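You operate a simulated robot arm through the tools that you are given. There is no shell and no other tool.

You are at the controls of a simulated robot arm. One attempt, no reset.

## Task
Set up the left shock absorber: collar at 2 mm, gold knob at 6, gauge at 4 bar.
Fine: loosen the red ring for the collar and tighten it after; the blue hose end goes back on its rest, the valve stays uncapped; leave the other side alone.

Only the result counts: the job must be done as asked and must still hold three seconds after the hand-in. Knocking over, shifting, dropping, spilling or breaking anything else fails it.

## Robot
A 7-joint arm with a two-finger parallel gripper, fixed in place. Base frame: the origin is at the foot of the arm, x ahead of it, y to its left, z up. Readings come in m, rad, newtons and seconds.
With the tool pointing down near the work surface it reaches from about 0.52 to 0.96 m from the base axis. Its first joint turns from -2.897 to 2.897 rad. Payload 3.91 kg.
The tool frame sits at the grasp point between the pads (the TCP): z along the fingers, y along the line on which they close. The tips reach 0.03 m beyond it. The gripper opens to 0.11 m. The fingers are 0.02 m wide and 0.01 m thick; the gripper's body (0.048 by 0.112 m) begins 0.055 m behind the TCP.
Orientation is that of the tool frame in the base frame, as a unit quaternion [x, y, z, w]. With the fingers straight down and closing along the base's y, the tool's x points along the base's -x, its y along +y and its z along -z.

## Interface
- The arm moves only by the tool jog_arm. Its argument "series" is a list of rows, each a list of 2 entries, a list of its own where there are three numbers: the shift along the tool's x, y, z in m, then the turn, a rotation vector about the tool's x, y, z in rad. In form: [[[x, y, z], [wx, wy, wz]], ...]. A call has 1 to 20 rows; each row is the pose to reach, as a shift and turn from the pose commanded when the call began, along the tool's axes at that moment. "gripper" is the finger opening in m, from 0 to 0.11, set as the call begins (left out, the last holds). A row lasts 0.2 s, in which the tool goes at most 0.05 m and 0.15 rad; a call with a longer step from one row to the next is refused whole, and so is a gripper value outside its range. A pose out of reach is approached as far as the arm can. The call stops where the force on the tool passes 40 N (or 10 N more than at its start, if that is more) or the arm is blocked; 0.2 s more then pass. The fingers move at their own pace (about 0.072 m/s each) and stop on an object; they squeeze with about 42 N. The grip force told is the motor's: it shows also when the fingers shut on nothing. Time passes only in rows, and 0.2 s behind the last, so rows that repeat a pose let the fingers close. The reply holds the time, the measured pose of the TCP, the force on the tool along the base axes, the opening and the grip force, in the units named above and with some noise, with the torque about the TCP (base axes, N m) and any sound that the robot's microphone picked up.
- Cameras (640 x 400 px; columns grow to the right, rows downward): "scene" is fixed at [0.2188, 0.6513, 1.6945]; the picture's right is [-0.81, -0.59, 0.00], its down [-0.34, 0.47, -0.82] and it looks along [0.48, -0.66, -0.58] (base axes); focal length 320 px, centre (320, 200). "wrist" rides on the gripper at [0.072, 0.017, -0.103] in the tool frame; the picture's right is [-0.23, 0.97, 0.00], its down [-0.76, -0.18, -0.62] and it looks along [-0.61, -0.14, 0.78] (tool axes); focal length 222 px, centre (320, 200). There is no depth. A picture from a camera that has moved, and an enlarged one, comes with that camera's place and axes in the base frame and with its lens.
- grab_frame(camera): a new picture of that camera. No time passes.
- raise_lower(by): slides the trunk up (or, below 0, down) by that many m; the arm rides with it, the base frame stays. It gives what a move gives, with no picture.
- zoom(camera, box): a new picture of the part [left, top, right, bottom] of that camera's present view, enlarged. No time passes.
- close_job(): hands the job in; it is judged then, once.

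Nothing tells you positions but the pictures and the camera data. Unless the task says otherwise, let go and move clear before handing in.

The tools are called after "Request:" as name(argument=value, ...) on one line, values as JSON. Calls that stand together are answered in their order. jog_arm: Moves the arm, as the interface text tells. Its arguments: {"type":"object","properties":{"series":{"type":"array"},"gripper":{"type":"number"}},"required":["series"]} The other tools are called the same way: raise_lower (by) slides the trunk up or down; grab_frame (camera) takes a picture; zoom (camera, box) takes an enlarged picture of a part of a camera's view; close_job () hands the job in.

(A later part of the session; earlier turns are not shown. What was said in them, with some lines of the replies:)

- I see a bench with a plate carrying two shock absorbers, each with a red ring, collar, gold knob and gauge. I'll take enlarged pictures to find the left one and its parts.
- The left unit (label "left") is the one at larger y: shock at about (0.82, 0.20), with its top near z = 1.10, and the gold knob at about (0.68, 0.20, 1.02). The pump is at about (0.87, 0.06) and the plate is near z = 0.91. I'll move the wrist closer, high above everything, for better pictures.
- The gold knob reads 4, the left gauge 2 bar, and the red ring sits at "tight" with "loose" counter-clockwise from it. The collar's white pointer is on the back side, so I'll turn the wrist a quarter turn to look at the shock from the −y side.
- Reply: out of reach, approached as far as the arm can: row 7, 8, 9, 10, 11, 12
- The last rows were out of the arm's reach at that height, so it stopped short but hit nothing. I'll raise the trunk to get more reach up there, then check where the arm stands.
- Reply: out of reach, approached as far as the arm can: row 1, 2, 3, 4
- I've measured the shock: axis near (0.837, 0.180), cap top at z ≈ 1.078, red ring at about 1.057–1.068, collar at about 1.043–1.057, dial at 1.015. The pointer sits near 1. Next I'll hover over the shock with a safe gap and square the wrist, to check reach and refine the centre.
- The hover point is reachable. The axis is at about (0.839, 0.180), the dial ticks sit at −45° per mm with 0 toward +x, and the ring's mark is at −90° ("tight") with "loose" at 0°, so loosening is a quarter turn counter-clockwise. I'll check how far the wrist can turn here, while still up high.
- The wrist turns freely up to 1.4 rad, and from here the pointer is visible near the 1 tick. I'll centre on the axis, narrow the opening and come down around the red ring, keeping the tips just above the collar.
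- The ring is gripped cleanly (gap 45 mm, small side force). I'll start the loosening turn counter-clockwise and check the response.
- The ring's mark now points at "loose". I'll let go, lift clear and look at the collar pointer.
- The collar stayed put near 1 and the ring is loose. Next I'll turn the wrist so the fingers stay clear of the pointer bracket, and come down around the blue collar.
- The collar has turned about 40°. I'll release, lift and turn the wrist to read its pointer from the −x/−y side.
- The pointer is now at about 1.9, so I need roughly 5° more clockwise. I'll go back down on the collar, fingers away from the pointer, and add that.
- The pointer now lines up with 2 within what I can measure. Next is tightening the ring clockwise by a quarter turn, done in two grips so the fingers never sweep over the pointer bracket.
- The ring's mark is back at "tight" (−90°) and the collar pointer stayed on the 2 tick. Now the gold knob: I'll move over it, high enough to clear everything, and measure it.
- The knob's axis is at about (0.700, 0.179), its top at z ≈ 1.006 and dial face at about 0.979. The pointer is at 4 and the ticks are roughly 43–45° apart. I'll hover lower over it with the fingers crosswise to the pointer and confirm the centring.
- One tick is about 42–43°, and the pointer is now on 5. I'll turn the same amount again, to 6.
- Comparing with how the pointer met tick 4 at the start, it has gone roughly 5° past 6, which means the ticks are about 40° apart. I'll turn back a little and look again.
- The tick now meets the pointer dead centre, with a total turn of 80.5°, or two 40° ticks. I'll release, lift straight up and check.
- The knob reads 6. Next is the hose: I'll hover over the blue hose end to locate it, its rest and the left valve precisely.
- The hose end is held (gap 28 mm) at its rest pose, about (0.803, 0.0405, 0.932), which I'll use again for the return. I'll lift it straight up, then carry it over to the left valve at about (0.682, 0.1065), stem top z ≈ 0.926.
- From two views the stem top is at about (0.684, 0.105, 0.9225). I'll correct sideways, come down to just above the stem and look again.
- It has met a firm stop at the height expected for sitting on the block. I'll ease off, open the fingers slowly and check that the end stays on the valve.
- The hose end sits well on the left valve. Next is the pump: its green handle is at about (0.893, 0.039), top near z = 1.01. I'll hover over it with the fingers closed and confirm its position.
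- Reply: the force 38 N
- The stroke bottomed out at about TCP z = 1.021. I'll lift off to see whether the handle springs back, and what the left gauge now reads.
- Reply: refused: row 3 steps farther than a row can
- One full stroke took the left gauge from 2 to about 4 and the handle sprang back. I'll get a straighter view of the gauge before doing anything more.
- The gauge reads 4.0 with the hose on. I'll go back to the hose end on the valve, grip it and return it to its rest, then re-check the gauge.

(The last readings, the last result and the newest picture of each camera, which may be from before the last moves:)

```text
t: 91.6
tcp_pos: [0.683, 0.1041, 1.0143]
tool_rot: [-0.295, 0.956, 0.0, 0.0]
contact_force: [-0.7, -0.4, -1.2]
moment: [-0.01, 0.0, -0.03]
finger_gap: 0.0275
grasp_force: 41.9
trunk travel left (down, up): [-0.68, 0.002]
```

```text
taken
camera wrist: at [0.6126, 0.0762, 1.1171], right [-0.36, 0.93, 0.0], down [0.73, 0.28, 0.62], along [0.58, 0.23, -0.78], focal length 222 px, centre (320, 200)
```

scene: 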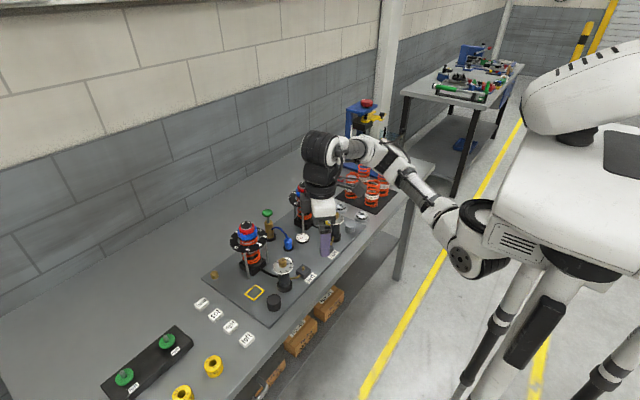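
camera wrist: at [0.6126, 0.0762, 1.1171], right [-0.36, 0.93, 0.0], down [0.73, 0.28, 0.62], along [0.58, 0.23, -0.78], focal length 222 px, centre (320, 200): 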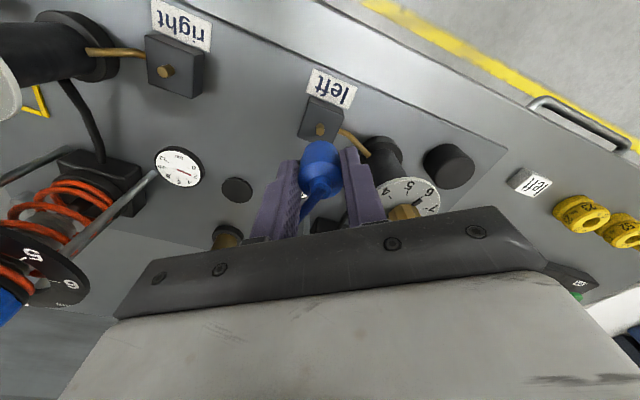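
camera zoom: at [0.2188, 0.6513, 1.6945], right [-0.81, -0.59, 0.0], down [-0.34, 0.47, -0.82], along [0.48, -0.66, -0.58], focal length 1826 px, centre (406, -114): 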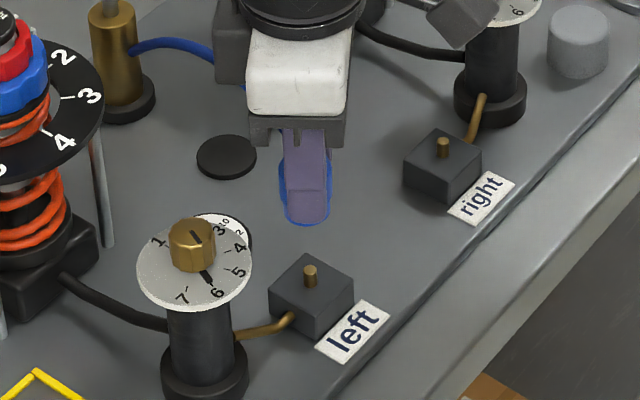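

Request:
jog_arm(series=[[[-0.0105, -0.0201, 0], [0, 0, 0.1]], [[-0.021, -0.0402, 0], [0, 0, 0.2]], [[-0.0315, -0.0603, 0], [0, 0, 0.3]], [[-0.0419, -0.0804, 0], [0, 0, 0.4]], [[-0.0524, -0.1005, 0.004], [0, 0, 0.5]], [[-0.0629, -0.1206, 0.008], [0, 0, 0.599]], [[-0.0629, -0.1206, 0.008], [0, 0, 0.599]]])

Request:
grab_frame(camera="wrist")

Request:
zoom(camera="wrist", box=[345, 10, 435, 90])

Request:
zoom(camera="wrist", box=[270, 80, 370, 200])

Request:
zoom(camera="scene", box=[255, 200, 325, 260])

```text
t: 93.2
tcp_pos: [0.8022, 0.0402, 1.0058]
tool_rot: [0.001, 1.0, 0.001, 0.0]
contact_force: [0.0, 0.1, -0.7]
moment: [-0.01, 0.06, 0.0]
finger_gap: 0.0275
grasp_force: 42.6
trunk travel left (down, up): [-0.68, 0.002]
```

```text
taken
camera wrist: at [0.7293, 0.0564, 1.1089], right [0.23, 0.97, 0.0], down [0.76, -0.18, 0.62], along [0.61, -0.14, -0.78], focal length 222 px, centre (320, 200)
```

wrist: 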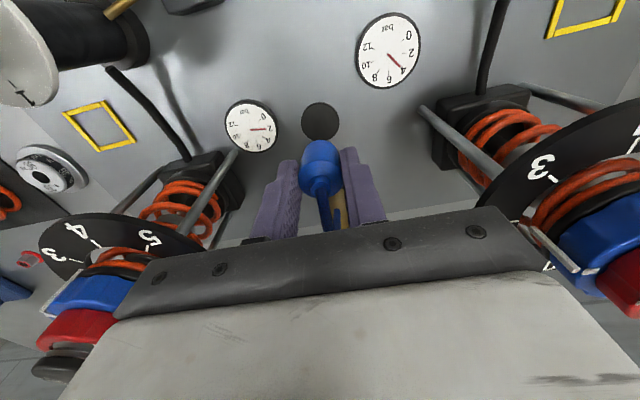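

```text
5.00 times, centred on (390, 50) of wrist
camera zoom: at [0.7293, 0.0564, 1.1089], right [0.23, 0.97, 0.0], down [0.76, -0.18, 0.62], along [0.61, -0.14, -0.78], focal length 1111 px, centre (-30, 950)
```

zoom: 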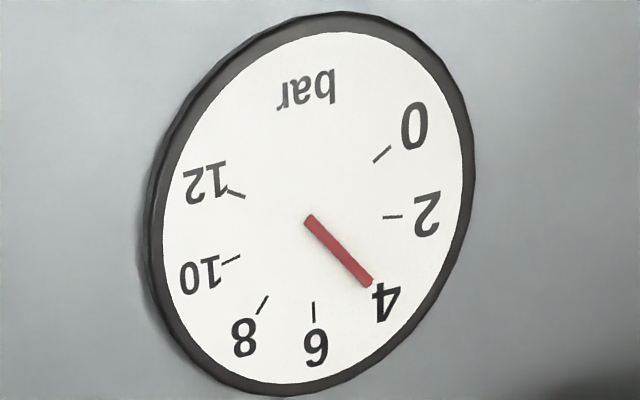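

```text
3.33 times, centred on (320, 140) of wrist
camera zoom: at [0.7293, 0.0564, 1.1089], right [0.23, 0.97, 0.0], down [0.76, -0.18, 0.62], along [0.61, -0.14, -0.78], focal length 740 px, centre (320, 400)
```

zoom: 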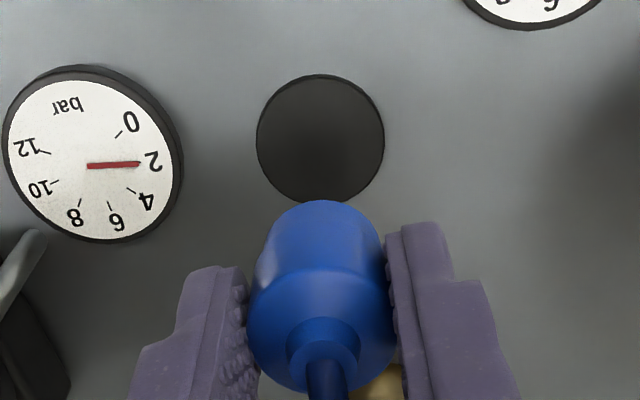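

```text
6.67 times, centred on (290, 230) of scene
camera zoom: at [0.2188, 0.6513, 1.6945], right [-0.81, -0.59, 0.0], down [-0.34, 0.47, -0.82], along [0.48, -0.66, -0.58], focal length 2130 px, centre (520, 0)
```

zoom: 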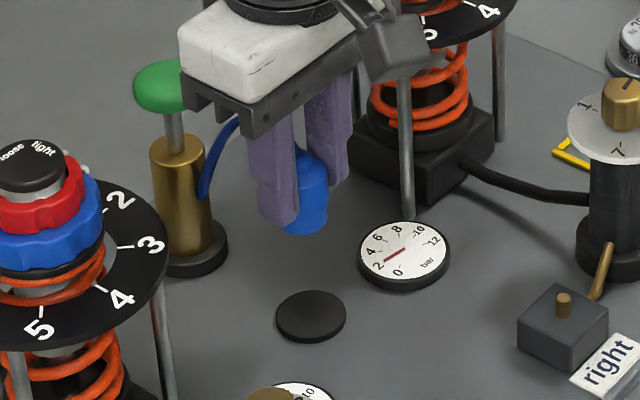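

The gauge still reads 4.0 with the hose off, and the hose end is over the rest disc. I'll lower it onto the rest.

Request:
jog_arm(series=[[[-0.001, 0, 0.02], [0, 0, 0]], [[-0.001, 0, 0.045], [0, 0, 0]], [[-0.001, 0, 0.062], [0, 0, 0]], [[-0.001, 0, 0.07], [0, 0, 0]], [[-0.001, 0, 0.07], [0, 0, 0]]])

Request:
zoom(camera="wrist", box=[250, 80, 390, 210])

Request:
zoom(camera="scene", box=[270, 225, 310, 260])

```text
t: 94.4
tcp_pos: [0.8042, 0.0419, 0.9376]
tool_rot: [0.0, 1.0, 0.002, 0.002]
contact_force: [2.5, -2.2, 12.7]
moment: [-0.12, -0.01, 0.02]
finger_gap: 0.0273
grasp_force: 42.5
trunk travel left (down, up): [-0.68, 0.002]
```

```text
3.08 times, centred on (320, 145) of wrist
camera zoom: at [0.7296, 0.0566, 1.0408], right [0.23, 0.97, 0.0], down [0.76, -0.18, 0.63], along [0.61, -0.14, -0.78], focal length 684 px, centre (320, 369)
```

zoom: 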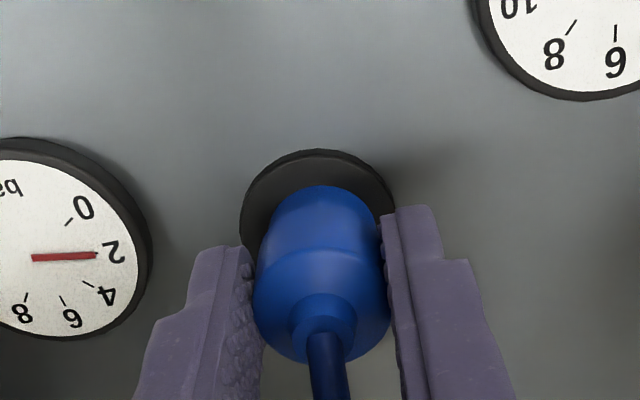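

```text
11.43 times, centred on (290, 242) of scene
camera zoom: at [0.2188, 0.6513, 1.6945], right [-0.81, -0.59, 0.0], down [-0.34, 0.47, -0.82], along [0.48, -0.66, -0.58], focal length 3651 px, centre (663, -286)
```

zoom: 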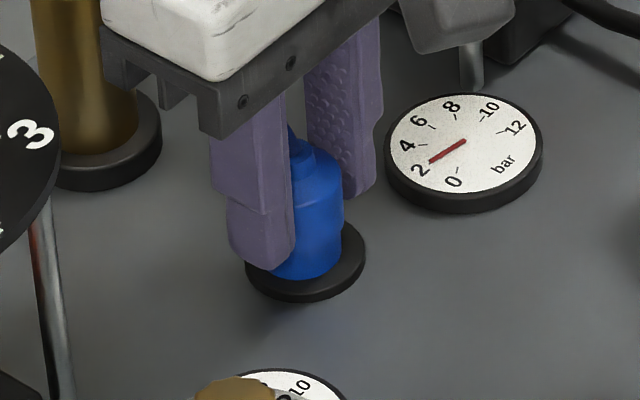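

It has touched down on the rest, centred within about 1 mm. I'll relieve the pressure, open the fingers and check it stands.

Request:
jog_arm(series=[[[0.0005, 0, -0.0015], [0, 0, 0]], [[0.0005, 0, -0.0015], [0, 0, 0]]])

Request:
jog_arm(series=[[[0, 0, 0], [0, 0, 0]], [[0, 0, 0], [0, 0, 0]], [[0, 0, 0], [0, 0, 0]]], gripper=0.055)

Request:
zoom(camera="wrist", box=[250, 80, 390, 210])

Request:
zoom(camera="scene", box=[270, 225, 310, 260])

```text
t: 95.0
tcp_pos: [0.803, 0.0406, 0.9365]
tool_rot: [0.0, 1.0, -0.001, -0.001]
contact_force: [1.8, -0.2, 2.1]
moment: [-0.05, -0.05, -0.02]
finger_gap: 0.0277
grasp_force: 42.1
trunk travel left (down, up): [-0.68, 0.002]
```

```text
t: 95.8
tcp_pos: [0.8028, 0.0405, 0.9369]
tool_rot: [0.0, 1.0, 0.0, 0.0]
contact_force: [0.0, 0.0, 0.3]
moment: [-0.04, 0.04, -0.03]
finger_gap: 0.0548
grasp_force: 0.1
trunk travel left (down, up): [-0.68, 0.002]
```

```text
3.08 times, centred on (320, 145) of wrist
camera zoom: at [0.7294, 0.0566, 1.0408], right [0.23, 0.97, 0.0], down [0.76, -0.18, 0.62], along [0.61, -0.14, -0.78], focal length 684 px, centre (320, 369)
```

zoom: 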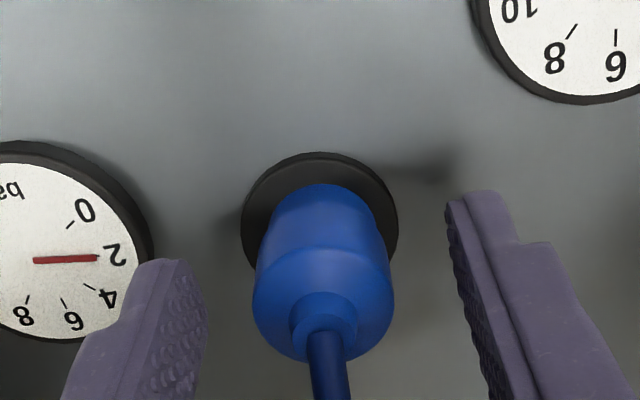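

```text
11.43 times, centred on (290, 242) of scene
camera zoom: at [0.2188, 0.6513, 1.6945], right [-0.81, -0.59, 0.0], down [-0.34, 0.47, -0.82], along [0.48, -0.66, -0.58], focal length 3651 px, centre (663, -286)
```

zoom: 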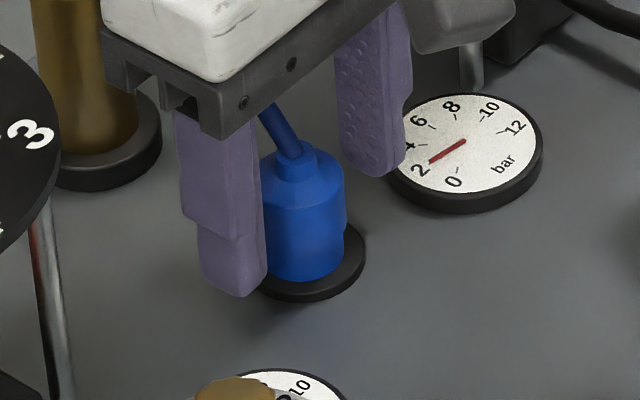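

The hose end stands on its rest. I'll lift straight up and clear, then inspect everything.

Request:
jog_arm(series=[[[0, 0, -0.02], [0, 0, 0]], [[0, 0, -0.05], [0, 0, 0]], [[0, 0, -0.09], [0, 0, 0]], [[0, 0, -0.13], [0, 0, 0]], [[0, 0, -0.17], [0, 0, 0]], [[0, 0, -0.2], [0, 0, 0]], [[0, 0, -0.2], [0, 0, 0]]])

Request:
grab_frame(camera="wrist")

Request:
zoom(camera="scene", box=[230, 190, 350, 300])

Request:
zoom(camera="scene", box=[225, 200, 305, 260])

```text
t: 97.4
tcp_pos: [0.8032, 0.0411, 1.1386]
tool_rot: [0.0, 1.0, 0.0, 0.001]
contact_force: [0.3, -0.4, -0.6]
moment: [0.0, -0.02, -0.06]
finger_gap: 0.055
grasp_force: 0.1
trunk travel left (down, up): [-0.68, 0.002]
```

```text
taken
camera wrist: at [0.7295, 0.0567, 1.2415], right [0.23, 0.97, 0.0], down [0.76, -0.18, 0.62], along [0.61, -0.14, -0.78], focal length 222 px, centre (320, 200)
```

wrist: 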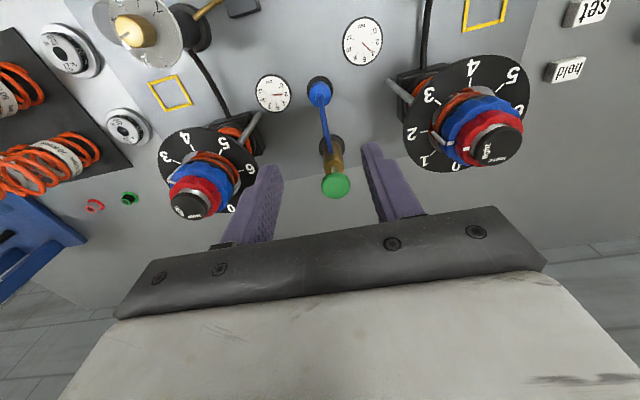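

```text
3.64 times, centred on (290, 245) of scene
camera zoom: at [0.2188, 0.6513, 1.6945], right [-0.81, -0.59, 0.0], down [-0.34, 0.47, -0.82], along [0.48, -0.66, -0.58], focal length 1162 px, centre (429, 36)
```

zoom: 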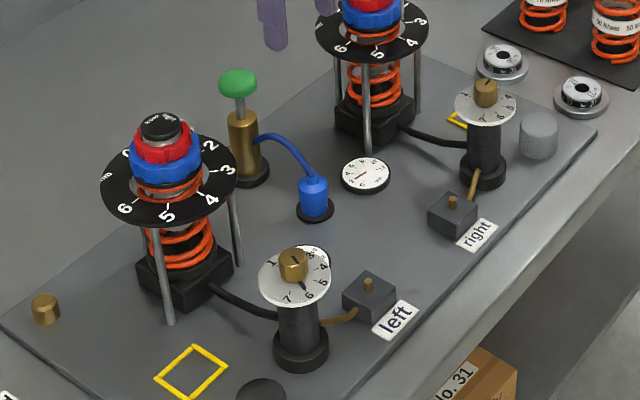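

```text
6.67 times, centred on (265, 230) of scene
camera zoom: at [0.2188, 0.6513, 1.6945], right [-0.81, -0.59, 0.0], down [-0.34, 0.47, -0.82], along [0.48, -0.66, -0.58], focal length 2130 px, centre (687, 0)
```

zoom: 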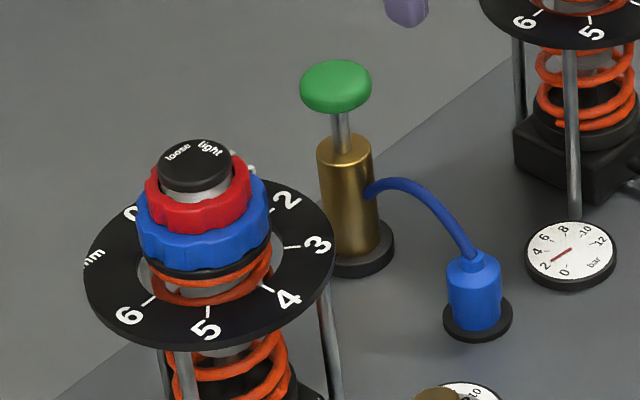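

The hose end looks exactly as it did at the start. From here I can read the collar pointer and the gauge once more.

Request:
zoom(camera="wrist", box=[395, 90, 475, 170])

Request:
zoom(camera="wrist", box=[405, 115, 455, 165])

Request:
zoom(camera="wrist", box=[335, 10, 395, 75])

```text
5.00 times, centred on (435, 130) of wrist
camera zoom: at [0.7295, 0.0567, 1.2415], right [0.23, 0.97, 0.0], down [0.76, -0.18, 0.62], along [0.61, -0.14, -0.78], focal length 1111 px, centre (-255, 550)
```

zoom: 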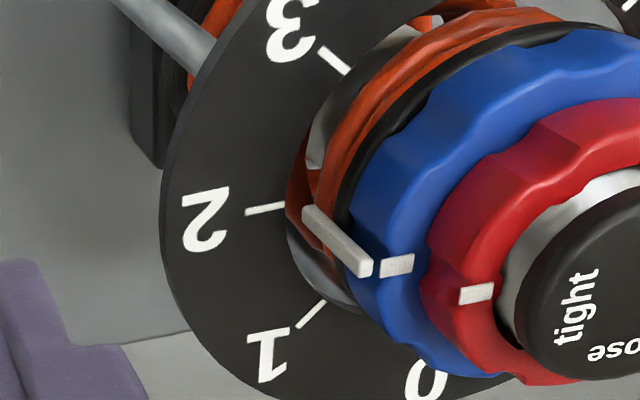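

```text
8.00 times, centred on (430, 140) of wrist
camera zoom: at [0.7295, 0.0567, 1.2415], right [0.23, 0.97, 0.0], down [0.76, -0.18, 0.62], along [0.61, -0.14, -0.78], focal length 1777 px, centre (-560, 680)
```

zoom: 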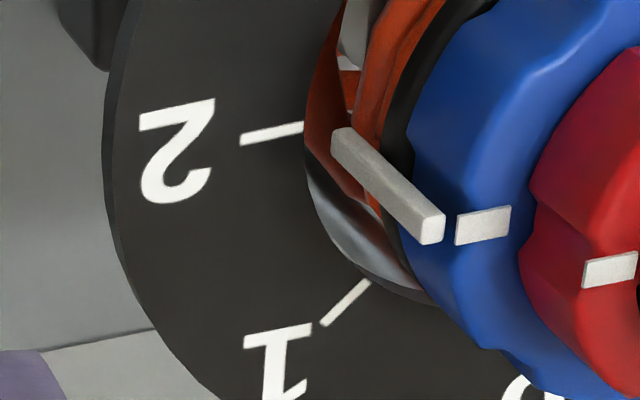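

```text
6.15 times, centred on (365, 42) of wrist
camera zoom: at [0.7295, 0.0567, 1.2415], right [0.23, 0.97, 0.0], down [0.76, -0.18, 0.62], along [0.61, -0.14, -0.78], focal length 1367 px, centre (43, 1169)
```

zoom: 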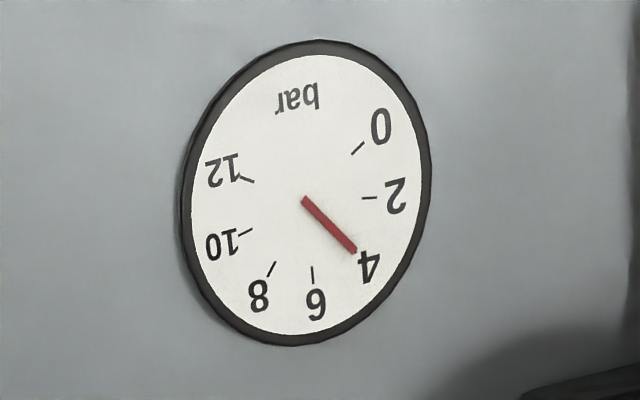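

All readings check out: collar on 2 with the ring tight, knob at 6, gauge at 4, hose end on its rest and valve uncapped. I'll back the arm away from the work before handing in.

Request:
jog_arm(series=[[[0.02, 0.0, -0.03], [0, 0, 0]], [[0.05, 0.01, -0.06], [0, 0, 0]], [[0.09, 0.02, -0.08], [0, 0, 0]], [[0.13, 0.04, -0.09], [0, 0, 0]], [[0.17, 0.06, -0.1], [0, 0, 0]], [[0.2, 0.07, -0.1], [0, 0, 0]], [[0.2, 0.07, -0.1], [0, 0, 0]]])

Request:
grab_frame(camera="wrist")

Request:
grab_frame(camera="scene")

Request:
zoom(camera="wrist", box=[250, 80, 400, 230])

```text
t: 99.0
tcp_pos: [0.6032, 0.1097, 1.2374]
tool_rot: [0.001, 1.0, -0.001, 0.0]
contact_force: [-0.3, 0.1, 0.0]
moment: [-0.05, -0.02, 0.02]
finger_gap: 0.055
grasp_force: 0.0
trunk travel left (down, up): [-0.68, 0.002]
```

```text
taken
camera wrist: at [0.5293, 0.1262, 1.3406], right [0.23, 0.97, 0.0], down [0.76, -0.18, 0.62], along [0.61, -0.14, -0.78], focal length 222 px, centre (320, 200)
```

wrist: 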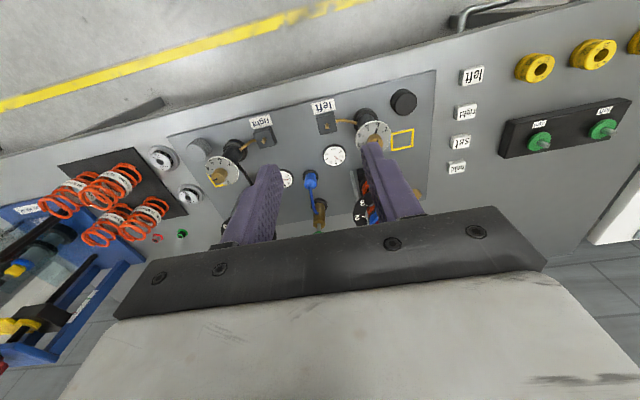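

```text
taken
```

scene: 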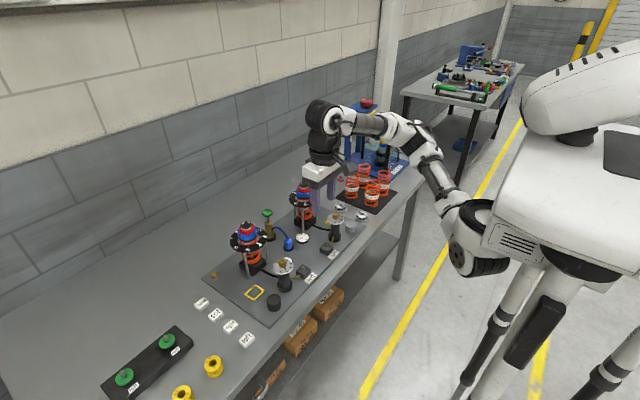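

```text
2.67 times, centred on (325, 155) of wrist
camera zoom: at [0.5293, 0.1262, 1.3406], right [0.23, 0.97, 0.0], down [0.76, -0.18, 0.62], along [0.61, -0.14, -0.78], focal length 592 px, centre (307, 320)
```

zoom: 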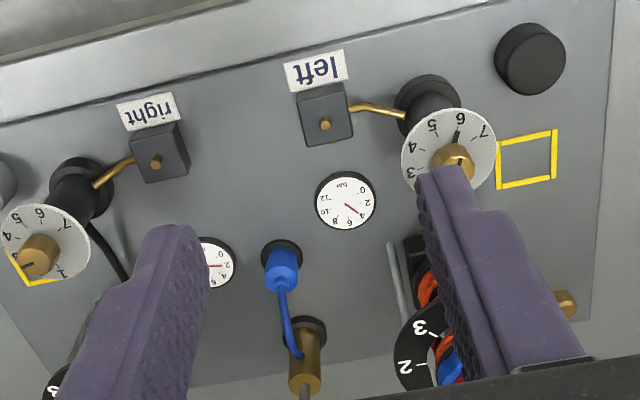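

The arm is clear and nothing on the right side or around the bench has moved. The left unit reads collar 2 mm, ring tight, knob 6 and gauge 4 bar, so I'm handing in.

Request:
close_job()

```text
The job is handed in.
```

The left shock absorber is set as you asked, and the job is handed in. I don't have the judge's result yet.

- **Collar:** at 2 mm. My camera readings put it within about 0.05 mm of the mark. I loosened the red ring first and turned it back to "tight" afterwards.
- **Gold knob:** at 6, with the pointer centred on the tick.
- **Gauge:** at 4 bar. One full pump stroke took it up from 2, and it still read 4 after the hose came off.
- **Hose and valve:** the blue hose end is back on its rest, and the valve is uncapped.

I didn't touch the right side, and nothing else was knocked or moved. The arm was clear before I handed in.
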